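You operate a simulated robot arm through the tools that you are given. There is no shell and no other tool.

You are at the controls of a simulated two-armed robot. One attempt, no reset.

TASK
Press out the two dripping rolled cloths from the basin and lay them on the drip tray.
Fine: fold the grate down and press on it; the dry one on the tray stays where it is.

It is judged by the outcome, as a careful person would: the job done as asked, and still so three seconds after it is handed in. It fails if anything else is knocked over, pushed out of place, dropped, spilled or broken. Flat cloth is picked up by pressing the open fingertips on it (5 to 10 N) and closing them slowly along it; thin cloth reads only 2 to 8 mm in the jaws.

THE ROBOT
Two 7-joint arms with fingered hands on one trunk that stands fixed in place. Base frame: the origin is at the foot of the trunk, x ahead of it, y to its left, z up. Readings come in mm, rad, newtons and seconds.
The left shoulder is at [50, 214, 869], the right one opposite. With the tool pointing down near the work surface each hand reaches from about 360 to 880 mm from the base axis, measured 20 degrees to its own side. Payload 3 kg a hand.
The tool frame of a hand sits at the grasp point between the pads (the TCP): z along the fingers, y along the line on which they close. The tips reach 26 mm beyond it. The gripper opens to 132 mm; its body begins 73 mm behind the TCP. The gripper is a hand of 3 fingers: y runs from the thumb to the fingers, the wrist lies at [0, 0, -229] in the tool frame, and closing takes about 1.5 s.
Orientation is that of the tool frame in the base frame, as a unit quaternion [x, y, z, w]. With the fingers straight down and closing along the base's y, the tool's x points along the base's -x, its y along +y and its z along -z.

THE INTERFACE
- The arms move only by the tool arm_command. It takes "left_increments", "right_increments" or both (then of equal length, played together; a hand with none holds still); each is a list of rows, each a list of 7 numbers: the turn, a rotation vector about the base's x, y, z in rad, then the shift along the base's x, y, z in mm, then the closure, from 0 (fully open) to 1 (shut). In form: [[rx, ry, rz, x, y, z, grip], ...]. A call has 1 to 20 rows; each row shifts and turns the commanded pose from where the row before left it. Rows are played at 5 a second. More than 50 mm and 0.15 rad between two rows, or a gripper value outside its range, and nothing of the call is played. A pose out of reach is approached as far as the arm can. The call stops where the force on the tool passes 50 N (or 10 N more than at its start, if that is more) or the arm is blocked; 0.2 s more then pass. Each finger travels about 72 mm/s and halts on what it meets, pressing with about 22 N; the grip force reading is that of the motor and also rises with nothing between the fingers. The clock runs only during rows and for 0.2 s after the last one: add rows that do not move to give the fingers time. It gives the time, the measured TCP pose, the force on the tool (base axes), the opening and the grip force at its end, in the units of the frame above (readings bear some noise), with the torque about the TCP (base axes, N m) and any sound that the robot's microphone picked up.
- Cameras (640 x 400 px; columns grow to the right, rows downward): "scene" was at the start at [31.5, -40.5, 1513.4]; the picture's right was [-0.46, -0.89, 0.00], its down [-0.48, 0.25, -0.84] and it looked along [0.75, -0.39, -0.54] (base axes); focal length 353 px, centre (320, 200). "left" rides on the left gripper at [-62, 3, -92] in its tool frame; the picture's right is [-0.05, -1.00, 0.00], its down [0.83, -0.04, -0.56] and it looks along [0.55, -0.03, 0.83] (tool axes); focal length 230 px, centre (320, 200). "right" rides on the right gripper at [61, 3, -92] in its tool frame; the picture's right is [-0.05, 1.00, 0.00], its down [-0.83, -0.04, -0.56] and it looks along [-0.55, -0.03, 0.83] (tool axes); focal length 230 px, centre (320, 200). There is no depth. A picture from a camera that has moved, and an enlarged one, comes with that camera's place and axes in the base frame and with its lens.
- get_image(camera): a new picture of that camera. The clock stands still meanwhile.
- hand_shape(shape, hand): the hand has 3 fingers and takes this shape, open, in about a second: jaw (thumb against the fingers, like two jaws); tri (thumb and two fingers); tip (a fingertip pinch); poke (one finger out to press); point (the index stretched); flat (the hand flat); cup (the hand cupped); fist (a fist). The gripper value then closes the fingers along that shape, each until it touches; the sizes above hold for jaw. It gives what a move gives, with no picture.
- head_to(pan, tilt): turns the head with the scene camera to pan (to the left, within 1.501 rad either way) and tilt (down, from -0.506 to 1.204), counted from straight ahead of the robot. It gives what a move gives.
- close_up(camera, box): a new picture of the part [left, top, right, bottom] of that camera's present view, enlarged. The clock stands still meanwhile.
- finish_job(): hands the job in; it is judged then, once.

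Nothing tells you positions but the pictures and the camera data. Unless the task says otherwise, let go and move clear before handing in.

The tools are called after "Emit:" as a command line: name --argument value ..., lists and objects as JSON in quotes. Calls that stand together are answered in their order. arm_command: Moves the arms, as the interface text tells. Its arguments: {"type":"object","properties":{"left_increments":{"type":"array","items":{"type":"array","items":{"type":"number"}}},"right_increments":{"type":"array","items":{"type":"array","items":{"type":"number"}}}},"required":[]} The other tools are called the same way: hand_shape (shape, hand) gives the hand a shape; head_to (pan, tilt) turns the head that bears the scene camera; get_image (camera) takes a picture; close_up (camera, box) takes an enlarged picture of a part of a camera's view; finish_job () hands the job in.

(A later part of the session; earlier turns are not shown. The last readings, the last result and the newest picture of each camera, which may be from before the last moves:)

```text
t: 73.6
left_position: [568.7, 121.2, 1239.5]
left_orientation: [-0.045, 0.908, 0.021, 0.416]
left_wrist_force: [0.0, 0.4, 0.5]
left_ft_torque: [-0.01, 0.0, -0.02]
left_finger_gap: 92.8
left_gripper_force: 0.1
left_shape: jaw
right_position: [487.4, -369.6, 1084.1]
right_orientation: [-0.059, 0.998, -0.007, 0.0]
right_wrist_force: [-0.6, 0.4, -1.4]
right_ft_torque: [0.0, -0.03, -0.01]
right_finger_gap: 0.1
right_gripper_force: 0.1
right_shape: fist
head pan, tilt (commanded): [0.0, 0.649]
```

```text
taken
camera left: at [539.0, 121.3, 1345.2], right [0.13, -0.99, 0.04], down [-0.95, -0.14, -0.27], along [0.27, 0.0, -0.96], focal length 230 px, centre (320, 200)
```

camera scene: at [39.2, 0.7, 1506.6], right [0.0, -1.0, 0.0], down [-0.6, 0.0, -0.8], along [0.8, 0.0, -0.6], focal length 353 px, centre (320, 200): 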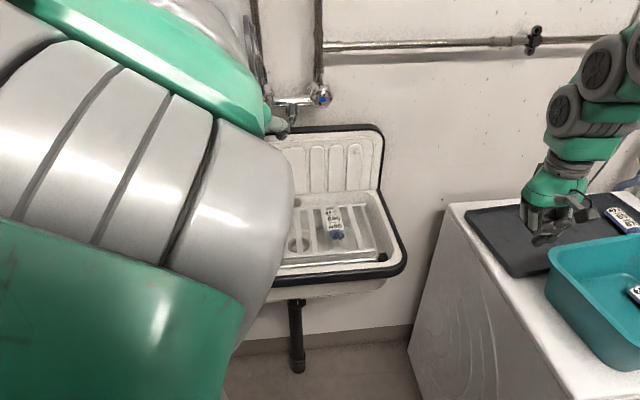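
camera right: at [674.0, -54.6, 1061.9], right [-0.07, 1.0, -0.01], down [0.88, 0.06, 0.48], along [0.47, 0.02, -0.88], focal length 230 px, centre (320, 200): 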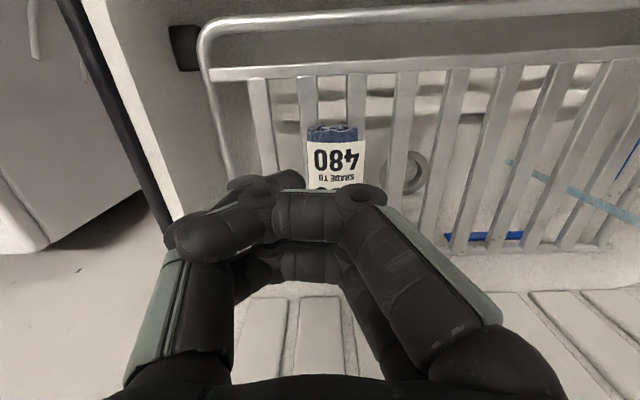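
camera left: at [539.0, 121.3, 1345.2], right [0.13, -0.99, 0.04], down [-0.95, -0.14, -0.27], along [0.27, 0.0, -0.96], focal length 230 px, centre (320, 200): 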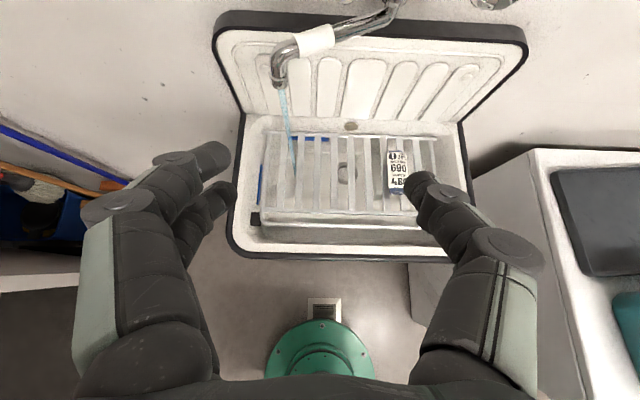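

Emit:
arm_command --left_increments '[[0.0143, -0.1423, 0, 20, -24, 0, 0.3], [0.0143, -0.1423, 0, 20, -24, -5, 0.3], [0.0143, -0.1423, 0, 20, -24, -10, 0.3], [0.0143, -0.1423, 0, 20, -24, -10, 0.3], [0.0143, -0.1423, 0, 20, -24, -10, 0.3], [0, 0, 0, 0, 0, 0, 0.3]]'

Emit:
get_image --camera "scene"

Emit:
get_image --camera "left"

```text
t: 75.0
left_position: [669.8, 2.0, 1203.9]
left_orientation: [-0.035, 0.705, 0.036, 0.707]
left_wrist_force: [-0.5, -0.2, 0.6]
left_ft_torque: [-0.02, -0.02, -0.01]
left_finger_gap: 92.7
left_gripper_force: 0.0
left_shape: jaw
right_position: [488.4, -368.5, 1085.9]
right_orientation: [-0.059, 0.998, -0.007, 0.001]
right_wrist_force: [0.1, -1.2, -0.6]
right_ft_torque: [0.0, -0.03, -0.03]
right_finger_gap: 0.0
right_gripper_force: 0.2
right_shape: fist
head pan, tilt (commanded): [0.0, 0.649]
```

```text
taken
camera scene: at [39.2, 0.7, 1506.6], right [0.0, -1.0, 0.0], down [-0.6, 0.0, -0.8], along [0.8, 0.0, -0.6], focal length 353 px, centre (320, 200)
```

scene: 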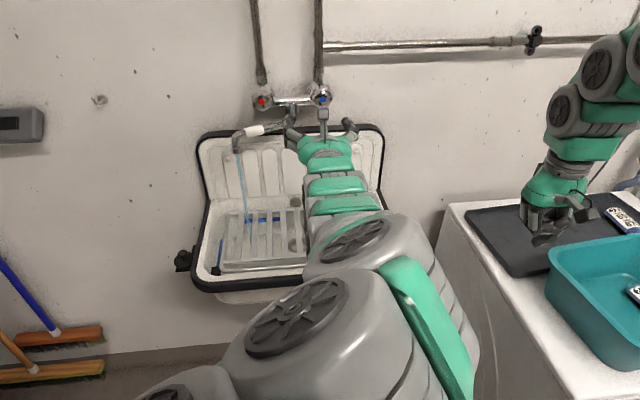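

```text
taken
camera left: at [576.6, -4.1, 1265.6], right [0.1, -0.99, 0.05], down [-0.55, -0.1, -0.83], along [0.83, 0.06, -0.55], focal length 230 px, centre (320, 200)
```

left: 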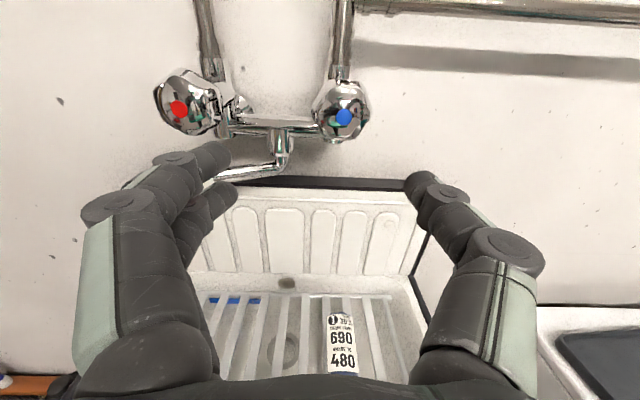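

The knob's face is at about (777,-6,1219) with its axis perpendicular to the wall. Aligning the left hand on that axis, then checking before closing in.

Emit:
arm_command --left_increments '[[0, 0, 0, 0, -9, 7.5, 0.3], [0, 0, 0, 0, -9.5, 7.5, 0.3], [0, 0, 0, 20, 2, 0, 0.3], [0, 0, 0, 20, 2, 0, 0.3], [0, 0, 0, 0, 0, 0, 0.3]]'

Emit:
get_image --camera "left"

Emit:
close_up --camera "scene" --box '[230, 60, 390, 180]'

```text
t: 76.2
left_position: [707.1, -11.4, 1221.8]
left_orientation: [-0.035, 0.705, 0.037, 0.707]
left_wrist_force: [0.1, -0.4, -0.2]
left_ft_torque: [0.0, 0.0, 0.0]
left_finger_gap: 92.9
left_gripper_force: 0.0
left_shape: jaw
right_position: [489.0, -368.0, 1084.8]
right_orientation: [-0.059, 0.998, -0.007, 0.0]
right_wrist_force: [-0.2, 0.2, -1.0]
right_ft_torque: [-0.01, -0.01, -0.01]
right_finger_gap: 0.0
right_gripper_force: 0.1
right_shape: fist
head pan, tilt (commanded): [0.0, 0.649]
```

```text
taken
camera left: at [615.6, -18.4, 1282.6], right [0.1, -0.99, 0.05], down [-0.55, -0.1, -0.83], along [0.83, 0.06, -0.55], focal length 230 px, centre (320, 200)
```

left: 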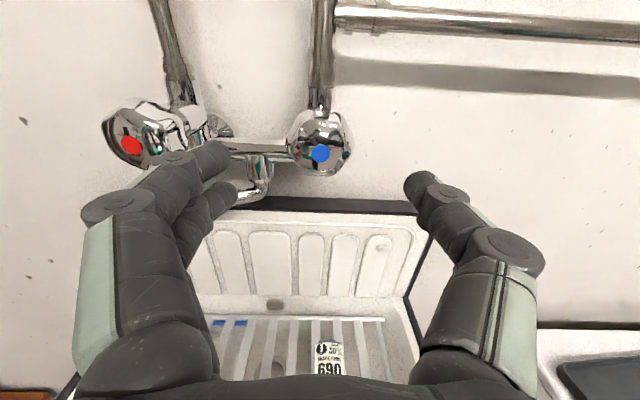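

```text
3.33 times, centred on (310, 120) of scene
camera zoom: at [39.2, 0.7, 1506.6], right [0.0, -1.0, 0.0], down [-0.6, 0.0, -0.8], along [0.8, 0.0, -0.6], focal length 1177 px, centre (353, 467)
```

zoom: 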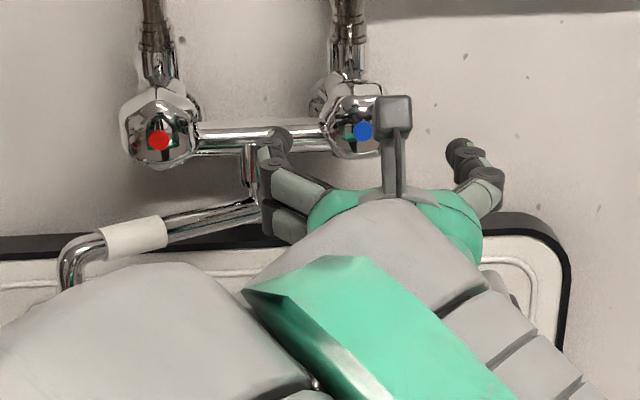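

The knob is now dead on the hand's axis, ~60 mm ahead. Advancing in steps with force checks.

Emit:
arm_command --left_increments '[[0, 0, 0, 19.9, 2, -0.5, 0.3], [0, 0, 0, 19.9, 2, -0.5, 0.3], [0, 0, 0, 12, 1.2, 0, 0.3], [0, 0, 0, 0, 0, 0, 0.3]]'

Emit:
get_image --camera "left"

Emit:
close_up --camera "scene" --box '[230, 60, 390, 180]'

```text
t: 77.2
left_position: [759.3, -5.5, 1221.0]
left_orientation: [-0.034, 0.706, 0.035, 0.707]
left_wrist_force: [0.6, 0.7, 0.0]
left_ft_torque: [0.0, -0.01, 0.02]
left_finger_gap: 92.8
left_gripper_force: 0.0
left_shape: jaw
right_position: [486.3, -369.5, 1084.3]
right_orientation: [-0.06, 0.998, -0.008, 0.0]
right_wrist_force: [0.1, 1.2, 0.6]
right_ft_torque: [0.01, 0.0, 0.01]
right_finger_gap: 0.0
right_gripper_force: 0.0
right_shape: fist
head pan, tilt (commanded): [0.0, 0.649]
```

```text
taken
camera left: at [666.8, -12.4, 1281.7], right [0.1, -0.99, 0.05], down [-0.55, -0.1, -0.83], along [0.83, 0.06, -0.55], focal length 230 px, centre (320, 200)
```

left: 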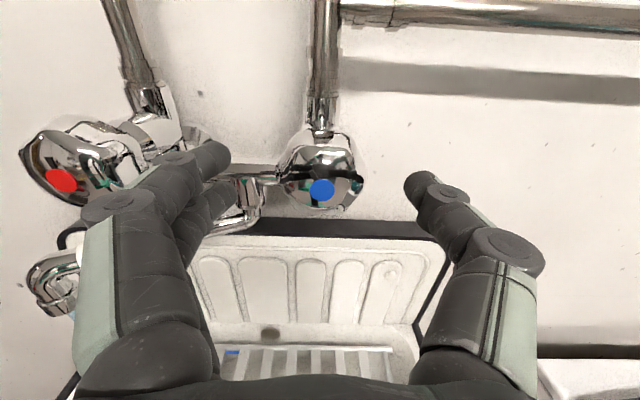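

```text
3.33 times, centred on (310, 120) of scene
camera zoom: at [39.2, 0.7, 1506.6], right [0.0, -1.0, 0.0], down [-0.6, 0.0, -0.8], along [0.8, 0.0, -0.6], focal length 1177 px, centre (353, 467)
```

zoom: 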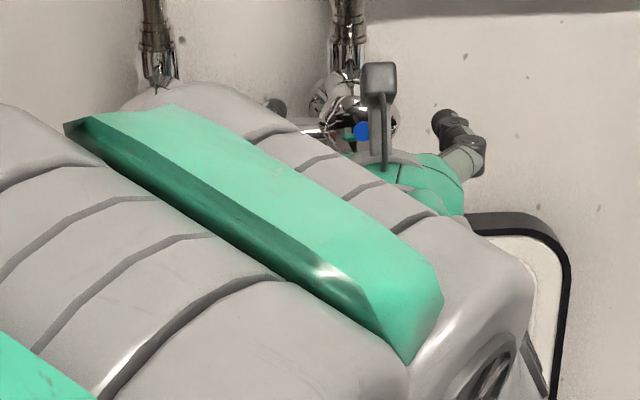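

Emit:
arm_command --left_increments '[[0, 0, 0, 6, 0.6, 0, 0.3], [0, 0, 0, 6, 0.6, 0, 0.3], [0, 0, 0, 0, 0, 0, 0.35], [0, 0, 0, 0, 0, 0, 0.42], [0, 0, 0, 0, 0, 0, 0.5], [0, 0, 0, 0, 0, 0, 0.58], [0, 0, 0, 0, 0, 0, 0.66], [0, 0, 0, 0, 0, 0, 0.75], [0, 0, 0, 0, 0, 0, 0.75], [0, 0, 0, 0, 0, 0, 0.75]]'

Emit:
get_image --camera "left"

```text
t: 79.4
left_position: [768.9, -5.7, 1219.7]
left_orientation: [-0.035, 0.706, 0.037, 0.707]
left_wrist_force: [2.0, 1.3, -1.0]
left_ft_torque: [-0.01, 0.01, -0.01]
left_finger_gap: 43.0
left_gripper_force: 22.0
left_shape: jaw
right_position: [486.4, -369.5, 1084.5]
right_orientation: [-0.059, 0.998, -0.007, 0.0]
right_wrist_force: [0.5, -0.4, 0.0]
right_ft_torque: [0.03, -0.03, -0.01]
right_finger_gap: 0.2
right_gripper_force: 0.1
right_shape: fist
head pan, tilt (commanded): [0.0, 0.649]
```

```text
taken
camera left: at [678.2, -12.2, 1281.5], right [0.1, -0.99, 0.05], down [-0.55, -0.1, -0.83], along [0.83, 0.06, -0.55], focal length 230 px, centre (320, 200)
```

left: 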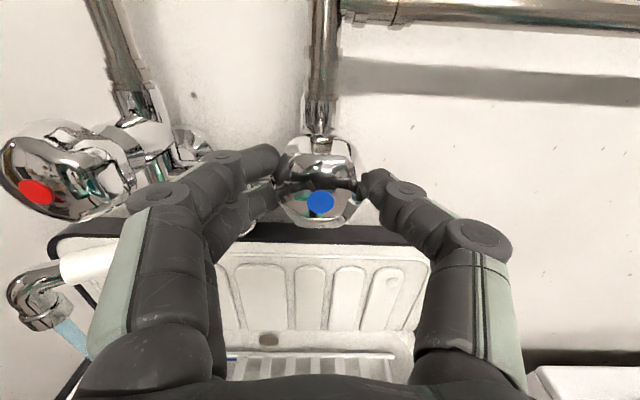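

The knob is gripped. Twisting it clockwise in small steps, watching the torque and the water.

Emit:
arm_command --left_increments '[[0.0995, 0.01, 0, 0, 0, 0, 0.75], [0.0995, 0.01, 0, 0, 0, 0, 0.75], [0, 0, 0, 0, 0, 0, 0.75]]'

Emit:
get_image --camera "left"

Emit:
close_up --camera "scene" --box '[180, 80, 380, 260]'

```text
t: 80.2
left_position: [771.1, -5.8, 1220.8]
left_orientation: [0.037, 0.705, 0.106, 0.7]
left_wrist_force: [-5.2, 1.9, 6.4]
left_ft_torque: [0.01, -0.1, 0.1]
left_finger_gap: 43.5
left_gripper_force: 21.8
left_shape: jaw
right_position: [487.3, -369.7, 1084.1]
right_orientation: [-0.059, 0.998, -0.006, 0.0]
right_wrist_force: [0.4, 0.1, 0.1]
right_ft_torque: [0.01, 0.01, -0.03]
right_finger_gap: 0.0
right_gripper_force: 0.0
right_shape: fist
head pan, tilt (commanded): [0.0, 0.649]
```

```text
taken
camera left: at [679.9, -24.7, 1280.4], right [0.1, -0.98, -0.15], down [-0.56, 0.07, -0.82], along [0.82, 0.17, -0.55], focal length 230 px, centre (320, 200)
```

left: 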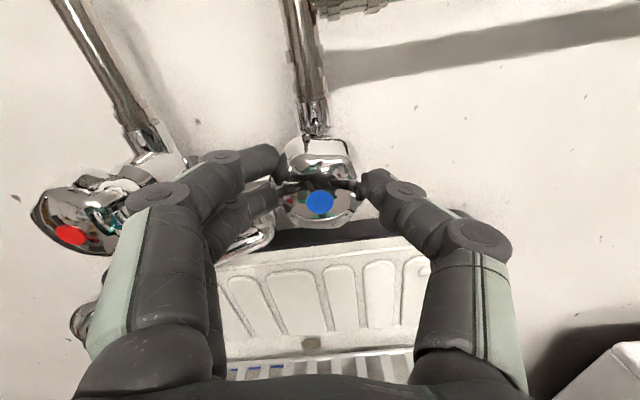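

```text
2.22 times, centred on (280, 170) of scene
camera zoom: at [39.0, 0.7, 1506.6], right [0.0, -1.0, 0.0], down [-0.6, 0.0, -0.8], along [0.8, 0.0, -0.6], focal length 784 px, centre (409, 267)
```

zoom: 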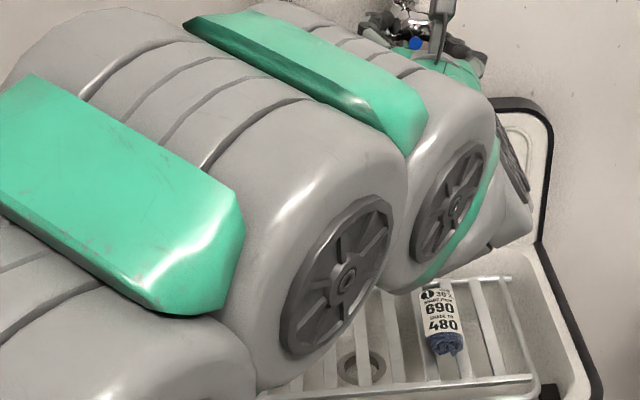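

Little resistance so far. I'll also yaw the right hand so its camera can watch the spout while I continue turning.

Emit:
arm_command --left_increments '[[0.0995, 0.01, 0, 0, 0, 0, 0.75], [0.0995, 0.01, 0, 0, 0, 0, 0.75], [0, 0, 0, 0, 0, 0, 0.75], [0, 0, 0, 0, 0, 0, 0.75], [0, 0, 0, 0, 0, 0, 0.75]]' --right_increments '[[0, 0, 0.14, 0, 20, 20, 0], [0, 0, 0.14, 0, 20, 20, 0], [0, 0, 0.14, 0, 20, 20, 0], [0, 0, 0.14, 0, 20, 20, 0], [0, 0, 0.14, 0, 0, 0, 0]]'

Emit:
get_image --camera "right"

Emit:
get_image --camera "left"

```text
t: 81.4
left_position: [770.9, -5.4, 1219.3]
left_orientation: [0.107, 0.698, 0.177, 0.686]
left_wrist_force: [-3.8, -0.9, 15.7]
left_ft_torque: [0.01, -0.29, 0.06]
left_finger_gap: 43.5
left_gripper_force: 22.2
left_shape: jaw
right_position: [486.4, -288.2, 1165.5]
right_orientation: [-0.398, 0.917, -0.007, 0.003]
right_wrist_force: [0.0, -0.1, 0.1]
right_ft_torque: [-0.02, 0.0, 0.0]
right_finger_gap: 0.0
right_gripper_force: 0.1
right_shape: fist
head pan, tilt (commanded): [0.0, 0.649]
```

```text
taken
camera right: at [441.6, -330.8, 1258.5], right [-0.7, 0.72, -0.01], down [0.59, 0.58, 0.56], along [0.41, 0.38, -0.83], focal length 230 px, centre (320, 200)
```

right: 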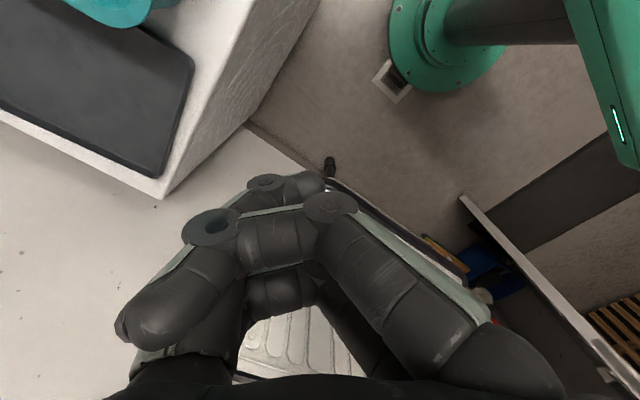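

```text
taken
camera left: at [681.0, -36.6, 1276.5], right [0.09, -0.93, -0.34], down [-0.58, 0.23, -0.78], along [0.81, 0.27, -0.52], focal length 230 px, centre (320, 200)
```

left: 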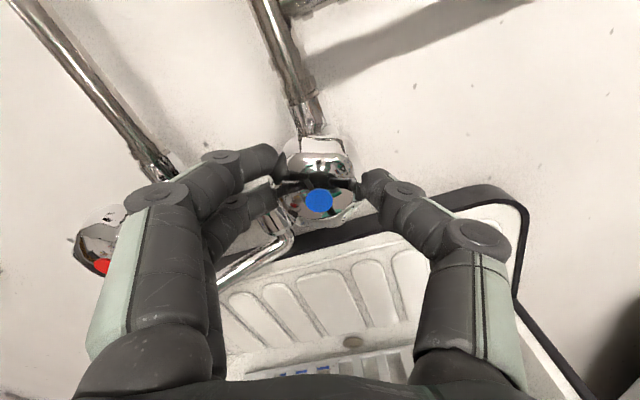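

Emit:
hand_shape --hand "right" --shape "jaw"

Emit:
arm_command --left_increments '[[0, 0, 0, 0, 0, 1.5, 0.75], [0, 0, 0, 0, 0, 0, 0.75], [0, 0, 0, 0, 0, 0, 0.75], [0, 0, 0, 0, 0, 0, 0.75], [0, 0, 0, 0, 0, 0, 0.75]]' --right_increments '[[0.105, -0.108, 0, 0, 0, 0, 0], [0.105, -0.108, 0, 0, 0, 0, 0], [0.105, -0.108, 0, 0, 0, 0, 0], [0.105, -0.108, 0, 0, 0, 0, 0], [0, 0, 0, 0, 0, 0, 0]]'

Emit:
get_image --camera "right"

```text
t: 82.3
left_position: [771.3, -6.1, 1218.6]
left_orientation: [0.107, 0.698, 0.176, 0.686]
left_wrist_force: [-2.0, -2.2, 18.6]
left_ft_torque: [0.05, -0.34, 0.03]
left_finger_gap: 42.8
left_gripper_force: 22.2
left_shape: jaw
right_position: [486.1, -289.1, 1166.9]
right_orientation: [-0.397, 0.918, -0.007, 0.003]
right_wrist_force: [-0.8, 0.4, 0.4]
right_ft_torque: [0.03, 0.01, 0.03]
right_finger_gap: 60.3
right_gripper_force: 0.0
right_shape: jaw
head pan, tilt (commanded): [0.0, 0.649]
```

```text
t: 83.5
left_position: [771.4, -6.2, 1220.4]
left_orientation: [0.107, 0.699, 0.176, 0.685]
left_wrist_force: [-7.7, -9.2, 6.9]
left_ft_torque: [0.01, -0.08, -0.11]
left_finger_gap: 43.9
left_gripper_force: 22.0
left_shape: jaw
right_position: [488.3, -289.7, 1164.6]
right_orientation: [-0.378, 0.876, 0.1, 0.281]
right_wrist_force: [-0.5, 0.2, -0.1]
right_ft_torque: [-0.02, -0.01, 0.0]
right_finger_gap: 60.3
right_gripper_force: 0.0
right_shape: jaw
head pan, tilt (commanded): [0.0, 0.649]
```

```text
taken
camera right: at [413.3, -360.0, 1206.2], right [-0.69, 0.72, -0.01], down [0.26, 0.26, 0.93], along [0.68, 0.64, -0.37], focal length 230 px, centre (320, 200)
```

right: 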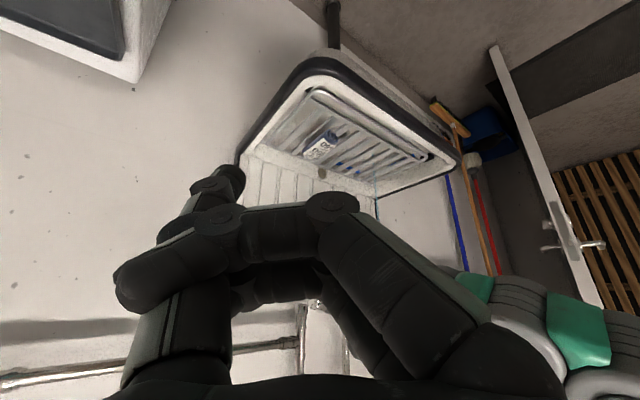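

Emit:
close_up --camera "right" --box '[230, 70, 480, 230]'

Emit:
get_image --camera "left"

```text
2.50 times, centred on (355, 150) of right
camera zoom: at [413.3, -360.0, 1206.2], right [-0.69, 0.72, -0.01], down [0.26, 0.26, 0.93], along [0.68, 0.64, -0.37], focal length 575 px, centre (232, 325)
```

zoom: 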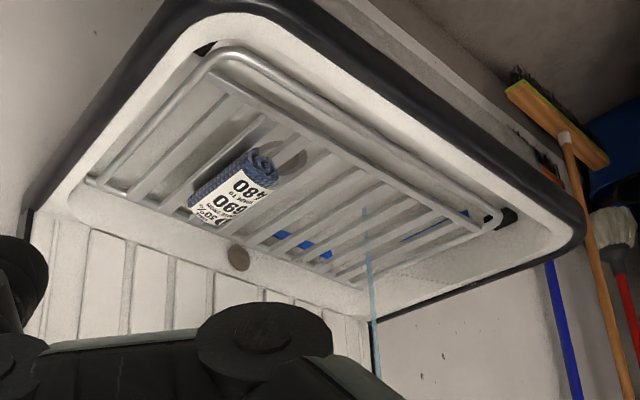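

```text
taken
camera left: at [681.5, -35.7, 1277.2], right [0.09, -0.93, -0.34], down [-0.58, 0.23, -0.78], along [0.81, 0.27, -0.52], focal length 230 px, centre (320, 200)
```

left: 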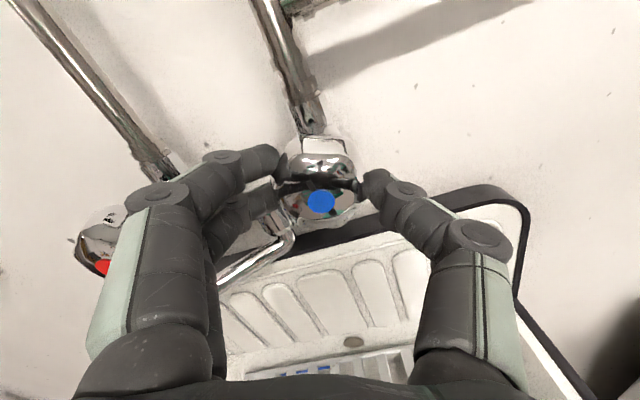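

The right camera can see the thin stream, so water still runs. Continuing to turn the knob clockwise.

Emit:
arm_command --left_increments '[[0.0995, 0.01, 0, 0, 0, 0.5, 0.75], [0.0995, 0.01, 0, 0, 0, 0.5, 0.75], [0, 0, 0, 0, 0, 0, 0.75], [0, 0, 0, 0, 0, 0, 0.75]]'

Emit:
close_up --camera "right" --box '[230, 70, 480, 230]'

Emit:
get_image --camera "left"

```text
t: 84.5
left_position: [771.7, -6.5, 1220.5]
left_orientation: [0.176, 0.685, 0.242, 0.664]
left_wrist_force: [-8.0, -4.0, -6.4]
left_ft_torque: [-0.67, 0.08, -0.11]
left_finger_gap: 43.7
left_gripper_force: 21.3
left_shape: jaw
right_position: [487.1, -290.2, 1164.7]
right_orientation: [-0.379, 0.876, 0.1, 0.28]
right_wrist_force: [-0.2, -0.1, 0.1]
right_ft_torque: [0.0, 0.0, -0.04]
right_finger_gap: 60.4
right_gripper_force: 0.0
right_shape: jaw
head pan, tilt (commanded): [0.0, 0.649]
```

```text
2.50 times, centred on (355, 150) of right
camera zoom: at [413.4, -360.0, 1206.3], right [-0.69, 0.72, -0.01], down [0.26, 0.26, 0.93], along [0.68, 0.64, -0.37], focal length 575 px, centre (232, 325)
```

zoom: 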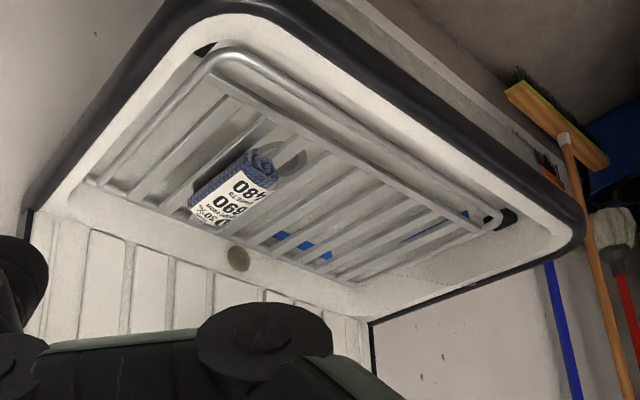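

```text
taken
camera left: at [682.8, -46.6, 1273.1], right [0.08, -0.85, -0.52], down [-0.6, 0.38, -0.71], along [0.8, 0.37, -0.47], focal length 230 px, centre (320, 200)
```

left: 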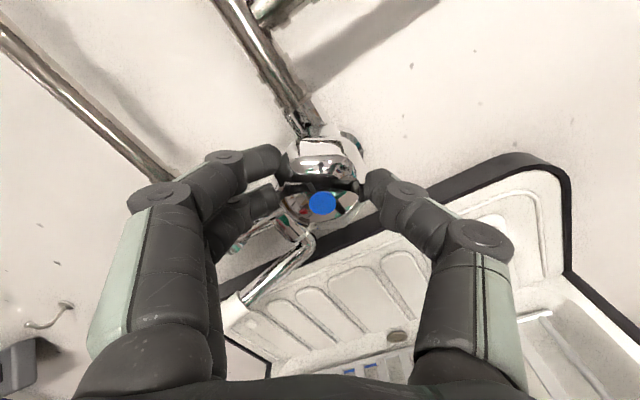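

The stream has stopped and the knob has met its stop. Releasing the knob and backing straight out.

Emit:
arm_command --left_increments '[[-0.03, -0.003, 0, 0, 0, 0, 0.72], [0, 0, 0, 0, 0, 0, 0.6], [0, 0, 0, 0, 0, 0, 0.45], [0, 0, 0, 0, 0, 0, 0.3], [0, 0, 0, 0, 0, 0, 0.3], [0, 0, 0, -15, -1.5, 0, 0.3], [0, 0, 0, -20, -2, 0, 0.3], [0, 0, 0, -25, -2.5, 0, 0.3], [0, 0, 0, -30, -3, 0, 0.3], [0, 0, 0, 0, 0, 0, 0.3]]'

Emit:
get_image --camera "left"

Emit:
close_up --camera "right" --box '[230, 70, 480, 230]'

```text
t: 86.7
left_position: [679.1, -13.8, 1222.5]
left_orientation: [0.166, 0.687, 0.233, 0.668]
left_wrist_force: [0.1, -0.9, 0.9]
left_ft_torque: [-0.01, -0.01, 0.0]
left_finger_gap: 92.3
left_gripper_force: 0.1
left_shape: jaw
right_position: [487.3, -289.4, 1163.7]
right_orientation: [-0.378, 0.877, 0.099, 0.281]
right_wrist_force: [-1.3, -0.2, -0.7]
right_ft_torque: [-0.01, 0.02, 0.04]
right_finger_gap: 60.2
right_gripper_force: 0.0
right_shape: jaw
head pan, tilt (commanded): [0.0, 0.649]
```

```text
taken
camera left: at [590.7, -53.1, 1274.6], right [0.09, -0.86, -0.5], down [-0.59, 0.36, -0.72], along [0.8, 0.36, -0.48], focal length 230 px, centre (320, 200)
```

left: 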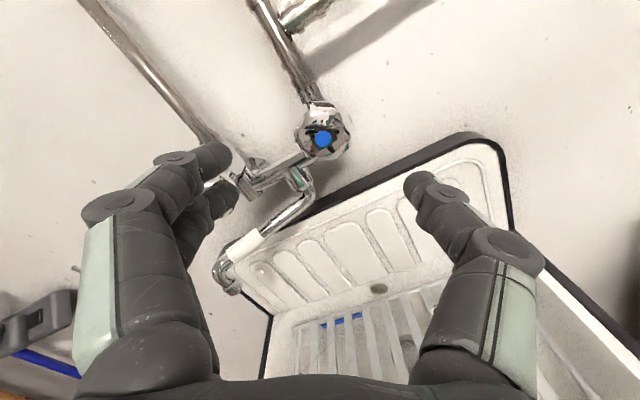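

```text
2.50 times, centred on (355, 150) of right
camera zoom: at [413.4, -359.9, 1206.2], right [-0.69, 0.72, -0.01], down [0.26, 0.26, 0.93], along [0.68, 0.64, -0.37], focal length 575 px, centre (232, 325)
```

zoom: 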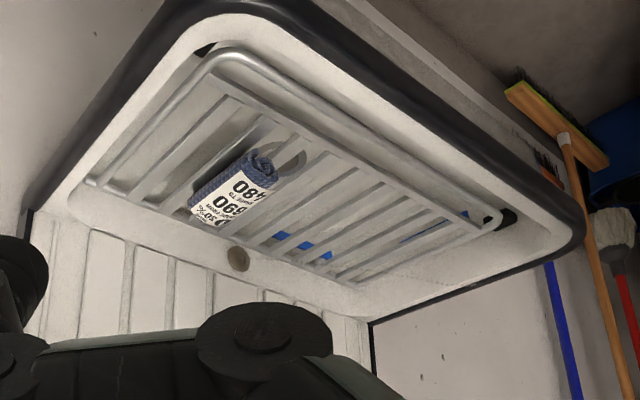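

Tap closed, no water running. I'll bring the left hand back to its side, out of the way, and then use the right hand, tilted so its wrist stays well away from the knob.

Emit:
arm_command --left_increments '[[-0.142, -0.014, 0, -35, 20, 0, 0.3], [-0.142, -0.014, 0, -35, 20, 0, 0.3], [-0.142, -0.014, 0, -35, 20, 0, 0.3], [-0.142, -0.014, 0, -30, 30, 0, 0.3], [-0.0143, 0.1423, 0, -20, 40, 0, 0.2], [-0.0143, 0.1423, 0, -20, 40, 0, 0], [-0.0143, 0.1423, 0, -20, 40, 0, 0], [-0.0143, 0.1423, 0, -20, 40, 0, 0], [-0.0143, 0.1423, 0, -20, 40, 0, 0], [-0.0143, 0.1423, 0, -20, 30, 0, 0], [-0.0143, 0.1423, 0, -20, 10, 0, 0], [0, 0, 0, 0, 0, 0, 0]]' --right_increments '[[-0.105, 0.108, 0, 0, 0, 0, 0], [-0.105, 0.108, 0, 0, 0, 0, 0], [-0.105, 0.108, 0, 0, 0, 0, 0], [-0.105, 0.108, 0, 0, 0, 0, 0], [0, 0, -0.14, 0, 0, 0, 0], [0, 0, -0.14, 0, 0, 0, 0], [0, 0, -0.14, 0, 0, 0, 0], [0, 0, -0.14, 0, 0, 0, 0], [0, 0, -0.14, 0, 0, 0, 0], [0, 0, 0, 0, 0, 0, 0], [0, 0, 0, 0, 0, 0, 0], [0, 0, 0, 0, 0, 0, 0]]'

Emit:
hand_shape --hand "right" --shape "fist"

Emit:
get_image --camera "scene"

Emit:
get_image --camera "right"

```text
t: 89.3
left_position: [430.6, 316.5, 1237.8]
left_orientation: [-0.015, 0.967, 0.034, 0.252]
left_wrist_force: [0.1, 0.2, 0.1]
left_ft_torque: [0.0, 0.03, 0.0]
left_finger_gap: 131.9
left_gripper_force: 0.1
left_shape: jaw
left hand out of reach, approached as far as the arm can: row 3, 4
right_position: [489.0, -290.1, 1164.3]
right_orientation: [-0.06, 0.998, -0.008, 0.001]
right_wrist_force: [-0.4, 0.3, -0.5]
right_ft_torque: [-0.01, -0.01, -0.02]
right_finger_gap: 59.9
right_gripper_force: 0.2
right_shape: jaw
head pan, tilt (commanded): [0.0, 0.649]
```

```text
t: 90.2
left_position: [431.8, 316.7, 1237.9]
left_orientation: [-0.016, 0.967, 0.034, 0.253]
left_wrist_force: [-0.3, -0.5, -0.1]
left_ft_torque: [0.01, -0.05, 0.01]
left_finger_gap: 131.9
left_gripper_force: 0.0
left_shape: jaw
right_position: [488.4, -288.8, 1165.2]
right_orientation: [-0.059, 0.998, -0.007, 0.0]
right_wrist_force: [0.4, 0.1, 0.0]
right_ft_torque: [0.01, 0.0, 0.0]
right_finger_gap: 0.0
right_gripper_force: 0.0
right_shape: fist
head pan, tilt (commanded): [0.0, 0.649]
```

```text
taken
camera scene: at [39.2, 0.7, 1506.6], right [0.0, -1.0, 0.0], down [-0.6, 0.0, -0.8], along [0.8, 0.0, -0.6], focal length 353 px, centre (320, 200)
```

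scene: 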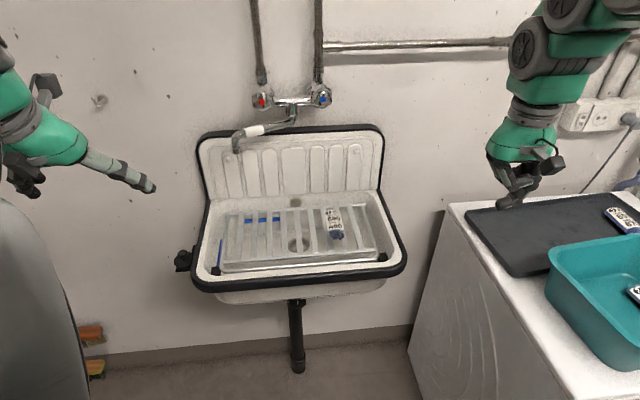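

```text
taken
camera right: at [427.6, -292.1, 1258.0], right [-0.07, 1.0, -0.01], down [0.83, 0.06, 0.56], along [0.56, 0.03, -0.83], focal length 230 px, centre (320, 200)
```

right: 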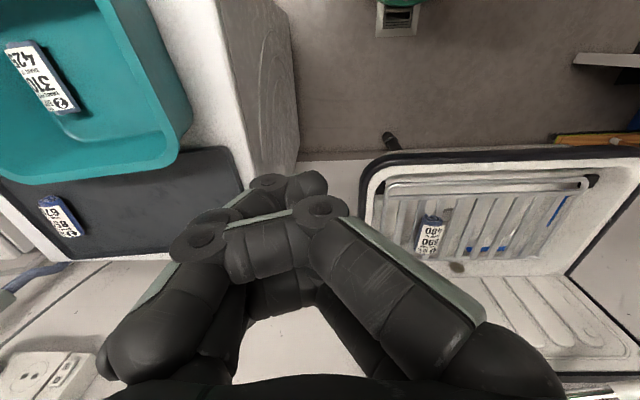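

Emit:
close_up --camera "scene" --box '[190, 80, 350, 180]'

Emit:
close_up --camera "scene" --box '[460, 100, 600, 220]'

Emit:
close_up --camera "scene" --box '[280, 180, 400, 270]'

```text
4.00 times, centred on (270, 130) of scene
camera zoom: at [39.2, 0.7, 1506.6], right [0.0, -1.0, 0.0], down [-0.6, 0.0, -0.8], along [0.8, 0.0, -0.6], focal length 1412 px, centre (520, 480)
```

zoom: 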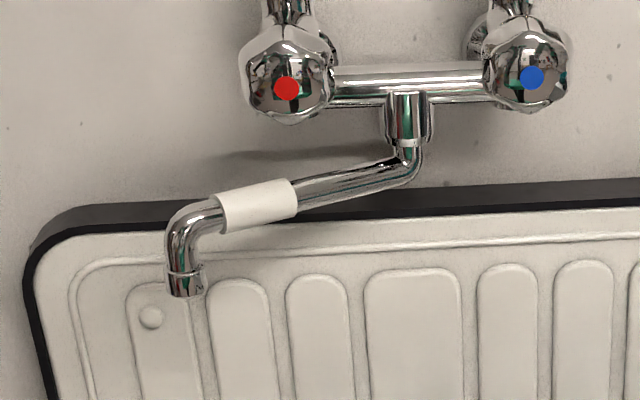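

```text
3.33 times, centred on (530, 160) of scene
camera zoom: at [39.2, 0.7, 1506.6], right [0.0, -1.0, 0.0], down [-0.6, 0.0, -0.8], along [0.8, 0.0, -0.6], focal length 1177 px, centre (-380, 333)
```

zoom: 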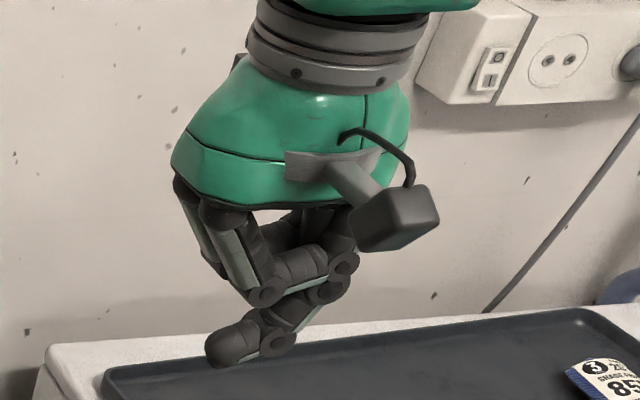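

```text
4.44 times, centred on (340, 225) of scene
camera zoom: at [39.2, 0.7, 1506.6], right [0.0, -1.0, 0.0], down [-0.6, 0.0, -0.8], along [0.8, 0.0, -0.6], focal length 1569 px, centre (231, 89)
```

zoom: 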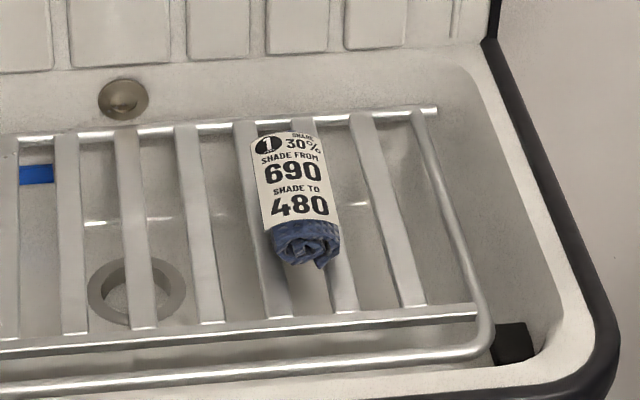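

The tap is as it was and roll 1 lies nicely across two slats. The fist has a crossing thumb, so let me see whether the "flat" shape gives a better pressing surface.

Emit:
hand_shape --hand "right" --shape "flat"

Emit:
close_up --camera "scene" --box '[440, 80, 620, 240]'

Emit:
get_image --camera "right"

```text
t: 91.1
left_position: [430.6, 316.9, 1238.2]
left_orientation: [-0.016, 0.967, 0.034, 0.253]
left_wrist_force: [-0.3, -0.1, -0.5]
left_ft_torque: [-0.01, 0.02, 0.02]
left_finger_gap: 132.1
left_gripper_force: 0.0
left_shape: jaw
right_position: [489.5, -289.0, 1165.4]
right_orientation: [-0.059, 0.998, -0.006, 0.0]
right_wrist_force: [-0.7, -0.9, -0.6]
right_ft_torque: [0.01, -0.03, -0.02]
right_finger_gap: 126.0
right_gripper_force: 0.0
right_shape: flat
head pan, tilt (commanded): [0.0, 0.649]
```

```text
2.50 times, centred on (530, 160) of scene
camera zoom: at [39.2, 0.7, 1506.6], right [0.0, -1.0, 0.0], down [-0.6, 0.0, -0.8], along [0.8, 0.0, -0.6], focal length 882 px, centre (-205, 300)
```

zoom: 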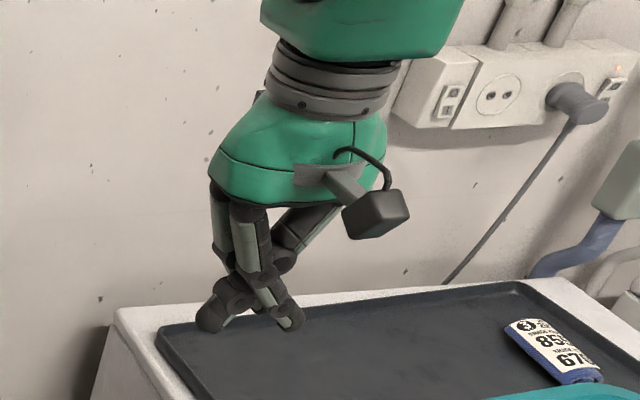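

```text
taken
camera right: at [427.6, -292.0, 1257.9], right [-0.07, 1.0, -0.01], down [0.83, 0.06, 0.56], along [0.55, 0.03, -0.83], focal length 230 px, centre (320, 200)
```

right: 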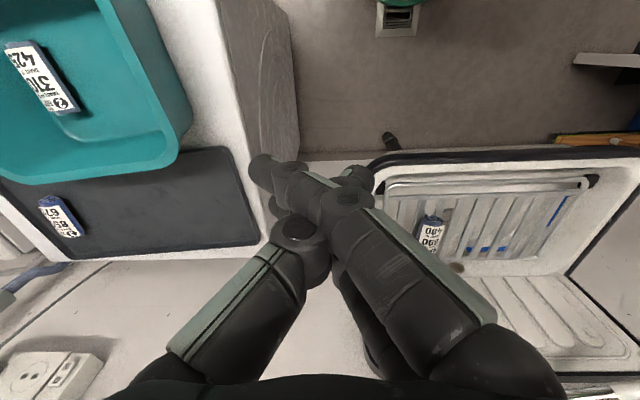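

The fingers look crossed after that change. I'll give them time and return to the jaw shape.

Emit:
arm_command --right_increments '[[0, 0, 0, 0, 0, 0, 0], [0, 0, 0, 0, 0, 0, 0], [0, 0, 0, 0, 0, 0, 0], [0, 0, 0, 0, 0, 0, 0], [0, 0, 0, 0, 0, 0, 0]]'

Emit:
get_image --camera "right"

Emit:
close_up --camera "scene" --box '[440, 80, 620, 240]'

```text
t: 92.3
left_position: [431.4, 316.5, 1238.3]
left_orientation: [-0.015, 0.967, 0.034, 0.253]
left_wrist_force: [0.6, -0.7, -0.1]
left_ft_torque: [0.01, -0.02, 0.0]
left_finger_gap: 132.0
left_gripper_force: 0.0
left_shape: jaw
right_position: [488.6, -289.6, 1165.1]
right_orientation: [-0.059, 0.998, -0.007, 0.0]
right_wrist_force: [0.5, -1.7, 1.1]
right_ft_torque: [-0.02, 0.0, 0.02]
right_finger_gap: 126.1
right_gripper_force: 0.0
right_shape: flat
head pan, tilt (commanded): [0.0, 0.649]
```

```text
taken
camera right: at [427.6, -292.0, 1258.0], right [-0.07, 1.0, -0.01], down [0.83, 0.06, 0.56], along [0.55, 0.03, -0.83], focal length 230 px, centre (320, 200)
```

right: 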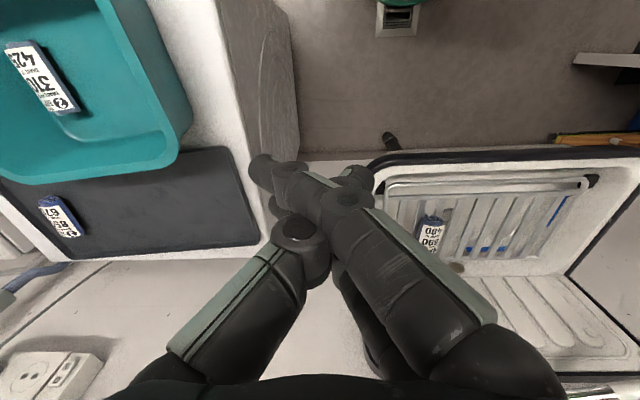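

```text
2.50 times, centred on (530, 160) of scene
camera zoom: at [39.2, 0.7, 1506.6], right [0.0, -1.0, 0.0], down [-0.6, 0.0, -0.8], along [0.8, 0.0, -0.6], focal length 882 px, centre (-205, 300)
```

zoom: 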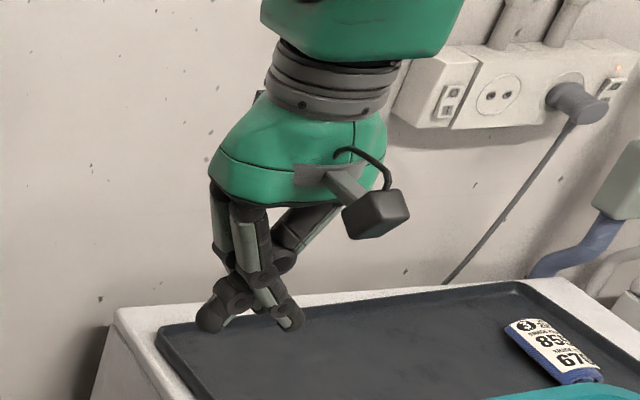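

Emit:
hand_shape --hand "right" --shape "jaw"

Emit:
arm_command --right_increments '[[0, 0, 0, 0, 0, 0, 0], [0, 0, 0, 0, 0, 0, 0], [0, 0, 0, 0, 0, 0, 0], [0, 0, 0, 0, 0, 0, 0], [0, 0, 0, 0, 0, 0, 0]]'

Emit:
get_image --camera "right"

Emit:
close_up --camera "scene" --box '[440, 80, 620, 240]'

```text
t: 93.2
left_position: [431.3, 315.8, 1238.2]
left_orientation: [-0.015, 0.967, 0.034, 0.253]
left_wrist_force: [0.1, -0.6, 0.2]
left_ft_torque: [-0.03, -0.01, 0.01]
left_finger_gap: 131.8
left_gripper_force: 0.0
left_shape: jaw
right_position: [489.9, -289.6, 1165.0]
right_orientation: [-0.059, 0.998, -0.007, 0.0]
right_wrist_force: [-0.5, -0.1, -0.4]
right_ft_torque: [-0.02, -0.04, -0.01]
right_finger_gap: 0.0
right_gripper_force: 0.0
right_shape: jaw
head pan, tilt (commanded): [0.0, 0.649]
```

```text
t: 94.4
left_position: [430.5, 315.9, 1237.6]
left_orientation: [-0.015, 0.967, 0.034, 0.253]
left_wrist_force: [-0.5, 0.1, 0.2]
left_ft_torque: [0.0, 0.02, 0.01]
left_finger_gap: 132.3
left_gripper_force: 0.1
left_shape: jaw
right_position: [487.8, -290.5, 1165.4]
right_orientation: [-0.06, 0.998, -0.007, 0.0]
right_wrist_force: [0.6, 0.0, -0.4]
right_ft_torque: [-0.02, -0.06, -0.01]
right_finger_gap: 0.1
right_gripper_force: 0.1
right_shape: jaw
head pan, tilt (commanded): [0.0, 0.649]
```

```text
taken
camera right: at [427.6, -292.0, 1258.0], right [-0.07, 1.0, -0.01], down [0.83, 0.06, 0.56], along [0.55, 0.03, -0.83], focal length 230 px, centre (320, 200)
```

right: 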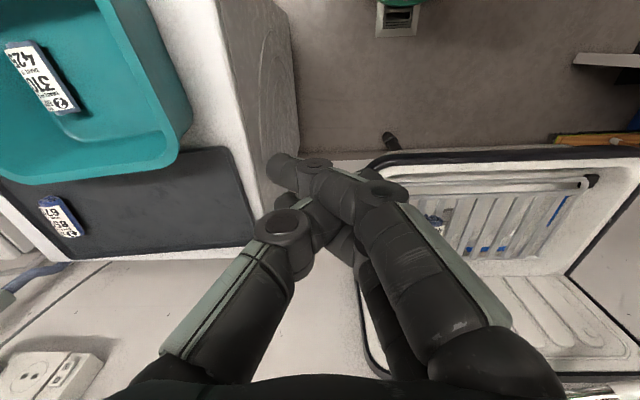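

```text
2.50 times, centred on (530, 160) of scene
camera zoom: at [39.2, 0.7, 1506.6], right [0.0, -1.0, 0.0], down [-0.6, 0.0, -0.8], along [0.8, 0.0, -0.6], focal length 882 px, centre (-205, 300)
```

zoom: 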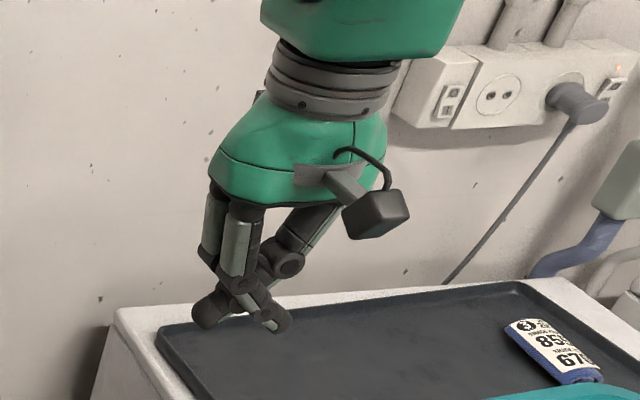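

The thumb is caught between the two fingers. I'll try shapes that spread the fingers to free it.

Emit:
hand_shape --hand "right" --shape "tri"

Emit:
get_image --camera "right"

Emit:
close_up --camera "scene" --box '[440, 80, 620, 240]'

```text
t: 95.3
left_position: [429.4, 316.1, 1237.6]
left_orientation: [-0.016, 0.967, 0.034, 0.253]
left_wrist_force: [-0.3, 1.1, 0.2]
left_ft_torque: [-0.01, -0.02, -0.01]
left_finger_gap: 131.9
left_gripper_force: 0.0
left_shape: jaw
right_position: [489.1, -290.3, 1165.5]
right_orientation: [-0.06, 0.998, -0.007, 0.0]
right_wrist_force: [-0.1, 0.6, 0.6]
right_ft_torque: [-0.01, 0.01, -0.02]
right_finger_gap: 0.0
right_gripper_force: 0.0
right_shape: tri
head pan, tilt (commanded): [0.0, 0.649]
```

```text
taken
camera right: at [427.6, -292.1, 1258.0], right [-0.07, 1.0, -0.01], down [0.83, 0.06, 0.56], along [0.56, 0.03, -0.83], focal length 230 px, centre (320, 200)
```

right: 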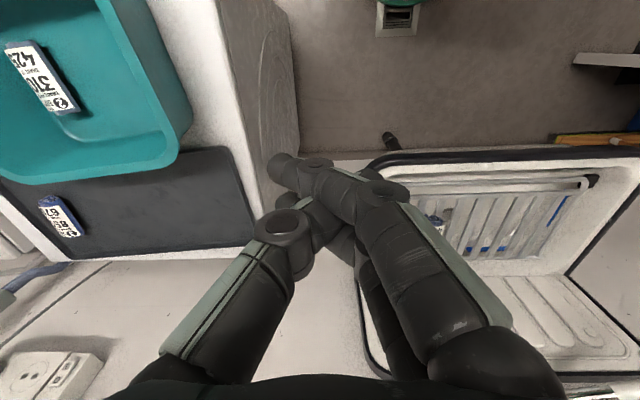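

```text
2.50 times, centred on (530, 160) of scene
camera zoom: at [39.2, 0.7, 1506.6], right [0.0, -1.0, 0.0], down [-0.6, 0.0, -0.8], along [0.8, 0.0, -0.6], focal length 882 px, centre (-205, 300)
```

zoom: 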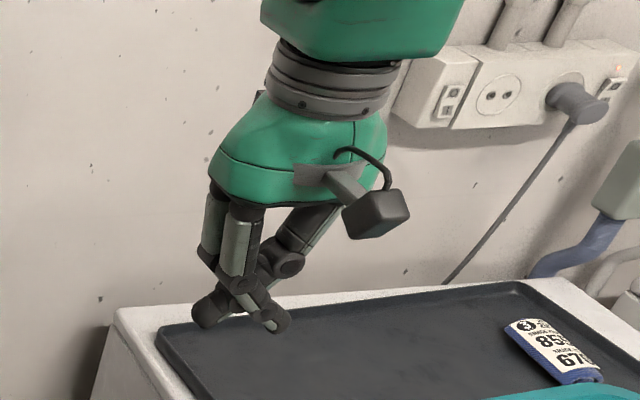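

Emit:
hand_shape --hand "right" --shape "fist"

Emit:
get_image --camera "right"

Emit:
hand_shape --hand "right" --shape "cup"

Emit:
get_image --camera "right"

```text
t: 96.2
left_position: [430.6, 316.4, 1237.5]
left_orientation: [-0.015, 0.967, 0.034, 0.254]
left_wrist_force: [0.5, 0.3, 0.0]
left_ft_torque: [0.01, -0.01, -0.01]
left_finger_gap: 132.0
left_gripper_force: 0.0
left_shape: jaw
right_position: [488.6, -288.9, 1164.9]
right_orientation: [-0.06, 0.998, -0.007, 0.0]
right_wrist_force: [-1.2, -0.4, -0.2]
right_ft_torque: [-0.03, -0.04, 0.01]
right_finger_gap: 0.0
right_gripper_force: 0.0
right_shape: fist
head pan, tilt (commanded): [0.0, 0.649]
```

```text
taken
camera right: at [427.6, -292.1, 1258.0], right [-0.07, 1.0, -0.01], down [0.83, 0.06, 0.56], along [0.55, 0.03, -0.83], focal length 230 px, centre (320, 200)
```

right: 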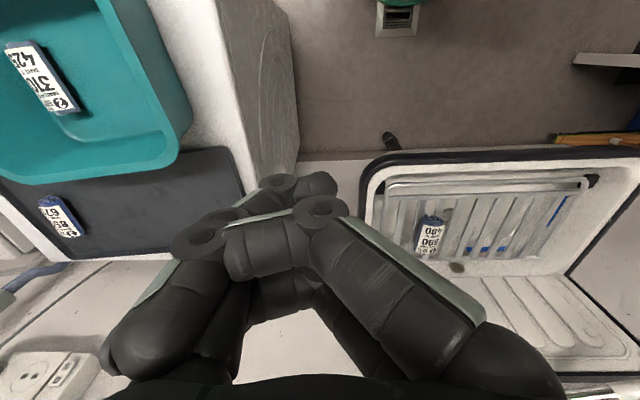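

```text
t: 97.1
left_position: [431.5, 315.8, 1238.7]
left_orientation: [-0.015, 0.967, 0.034, 0.254]
left_wrist_force: [0.3, -0.3, -0.8]
left_ft_torque: [0.0, -0.01, -0.01]
left_finger_gap: 131.8
left_gripper_force: 0.0
left_shape: jaw
right_position: [488.8, -289.2, 1164.6]
right_orientation: [-0.059, 0.998, -0.007, 0.0]
right_wrist_force: [-0.2, 0.1, 1.0]
right_ft_torque: [0.02, 0.01, -0.03]
right_finger_gap: 22.6
right_gripper_force: 0.1
right_shape: cup
head pan, tilt (commanded): [0.0, 0.649]
```

```text
taken
camera right: at [427.6, -292.1, 1258.0], right [-0.07, 1.0, -0.01], down [0.83, 0.06, 0.56], along [0.56, 0.03, -0.83], focal length 230 px, centre (320, 200)
```

right: 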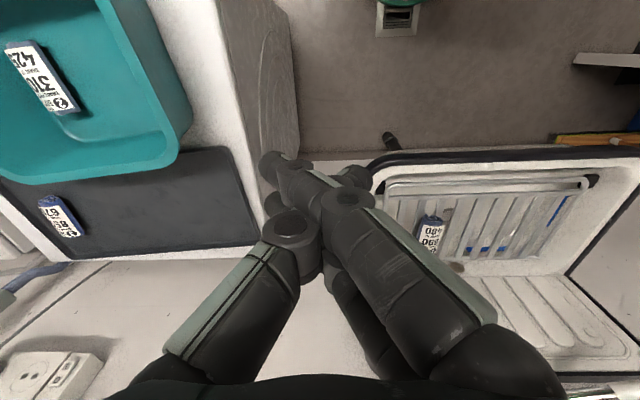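

Emit:
hand_shape --hand "right" --shape "fist"

Emit:
hand_shape --hand "right" --shape "point"

Emit:
get_image --camera "right"

Emit:
close_up --camera "scene" --box '[440, 80, 620, 240]'

```text
t: 98.0
left_position: [430.9, 316.4, 1238.3]
left_orientation: [-0.016, 0.967, 0.034, 0.254]
left_wrist_force: [-0.2, 0.4, 0.0]
left_ft_torque: [0.01, -0.01, 0.01]
left_finger_gap: 132.1
left_gripper_force: 0.1
left_shape: jaw
right_position: [488.1, -289.6, 1164.9]
right_orientation: [-0.059, 0.998, -0.008, 0.001]
right_wrist_force: [-0.3, 0.4, -0.4]
right_ft_torque: [0.0, -0.03, 0.01]
right_finger_gap: 0.1
right_gripper_force: 0.0
right_shape: fist
head pan, tilt (commanded): [0.0, 0.649]
```

```text
t: 98.9
left_position: [431.4, 317.2, 1238.8]
left_orientation: [-0.015, 0.967, 0.033, 0.253]
left_wrist_force: [0.2, 0.0, -0.6]
left_ft_torque: [-0.01, 0.02, 0.01]
left_finger_gap: 132.2
left_gripper_force: 0.1
left_shape: jaw
right_position: [488.5, -289.2, 1165.2]
right_orientation: [-0.059, 0.998, -0.007, 0.001]
right_wrist_force: [0.3, -0.3, -0.2]
right_ft_torque: [0.0, 0.03, 0.02]
right_finger_gap: 126.0
right_gripper_force: 0.1
right_shape: point
head pan, tilt (commanded): [0.0, 0.649]
```

```text
taken
camera right: at [427.6, -292.0, 1258.0], right [-0.07, 1.0, -0.01], down [0.83, 0.06, 0.56], along [0.55, 0.03, -0.83], focal length 230 px, centre (320, 200)
```

right: 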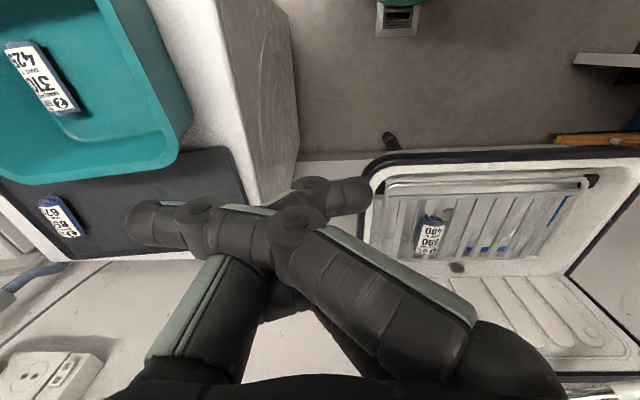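

```text
2.50 times, centred on (530, 160) of scene
camera zoom: at [39.2, 0.7, 1506.6], right [0.0, -1.0, 0.0], down [-0.6, 0.0, -0.8], along [0.8, 0.0, -0.6], focal length 882 px, centre (-205, 300)
```

zoom: 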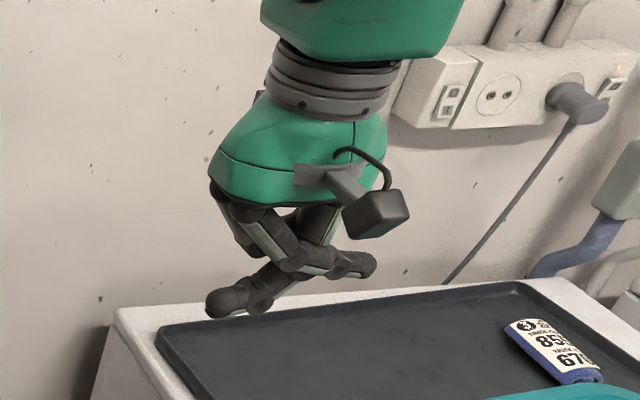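

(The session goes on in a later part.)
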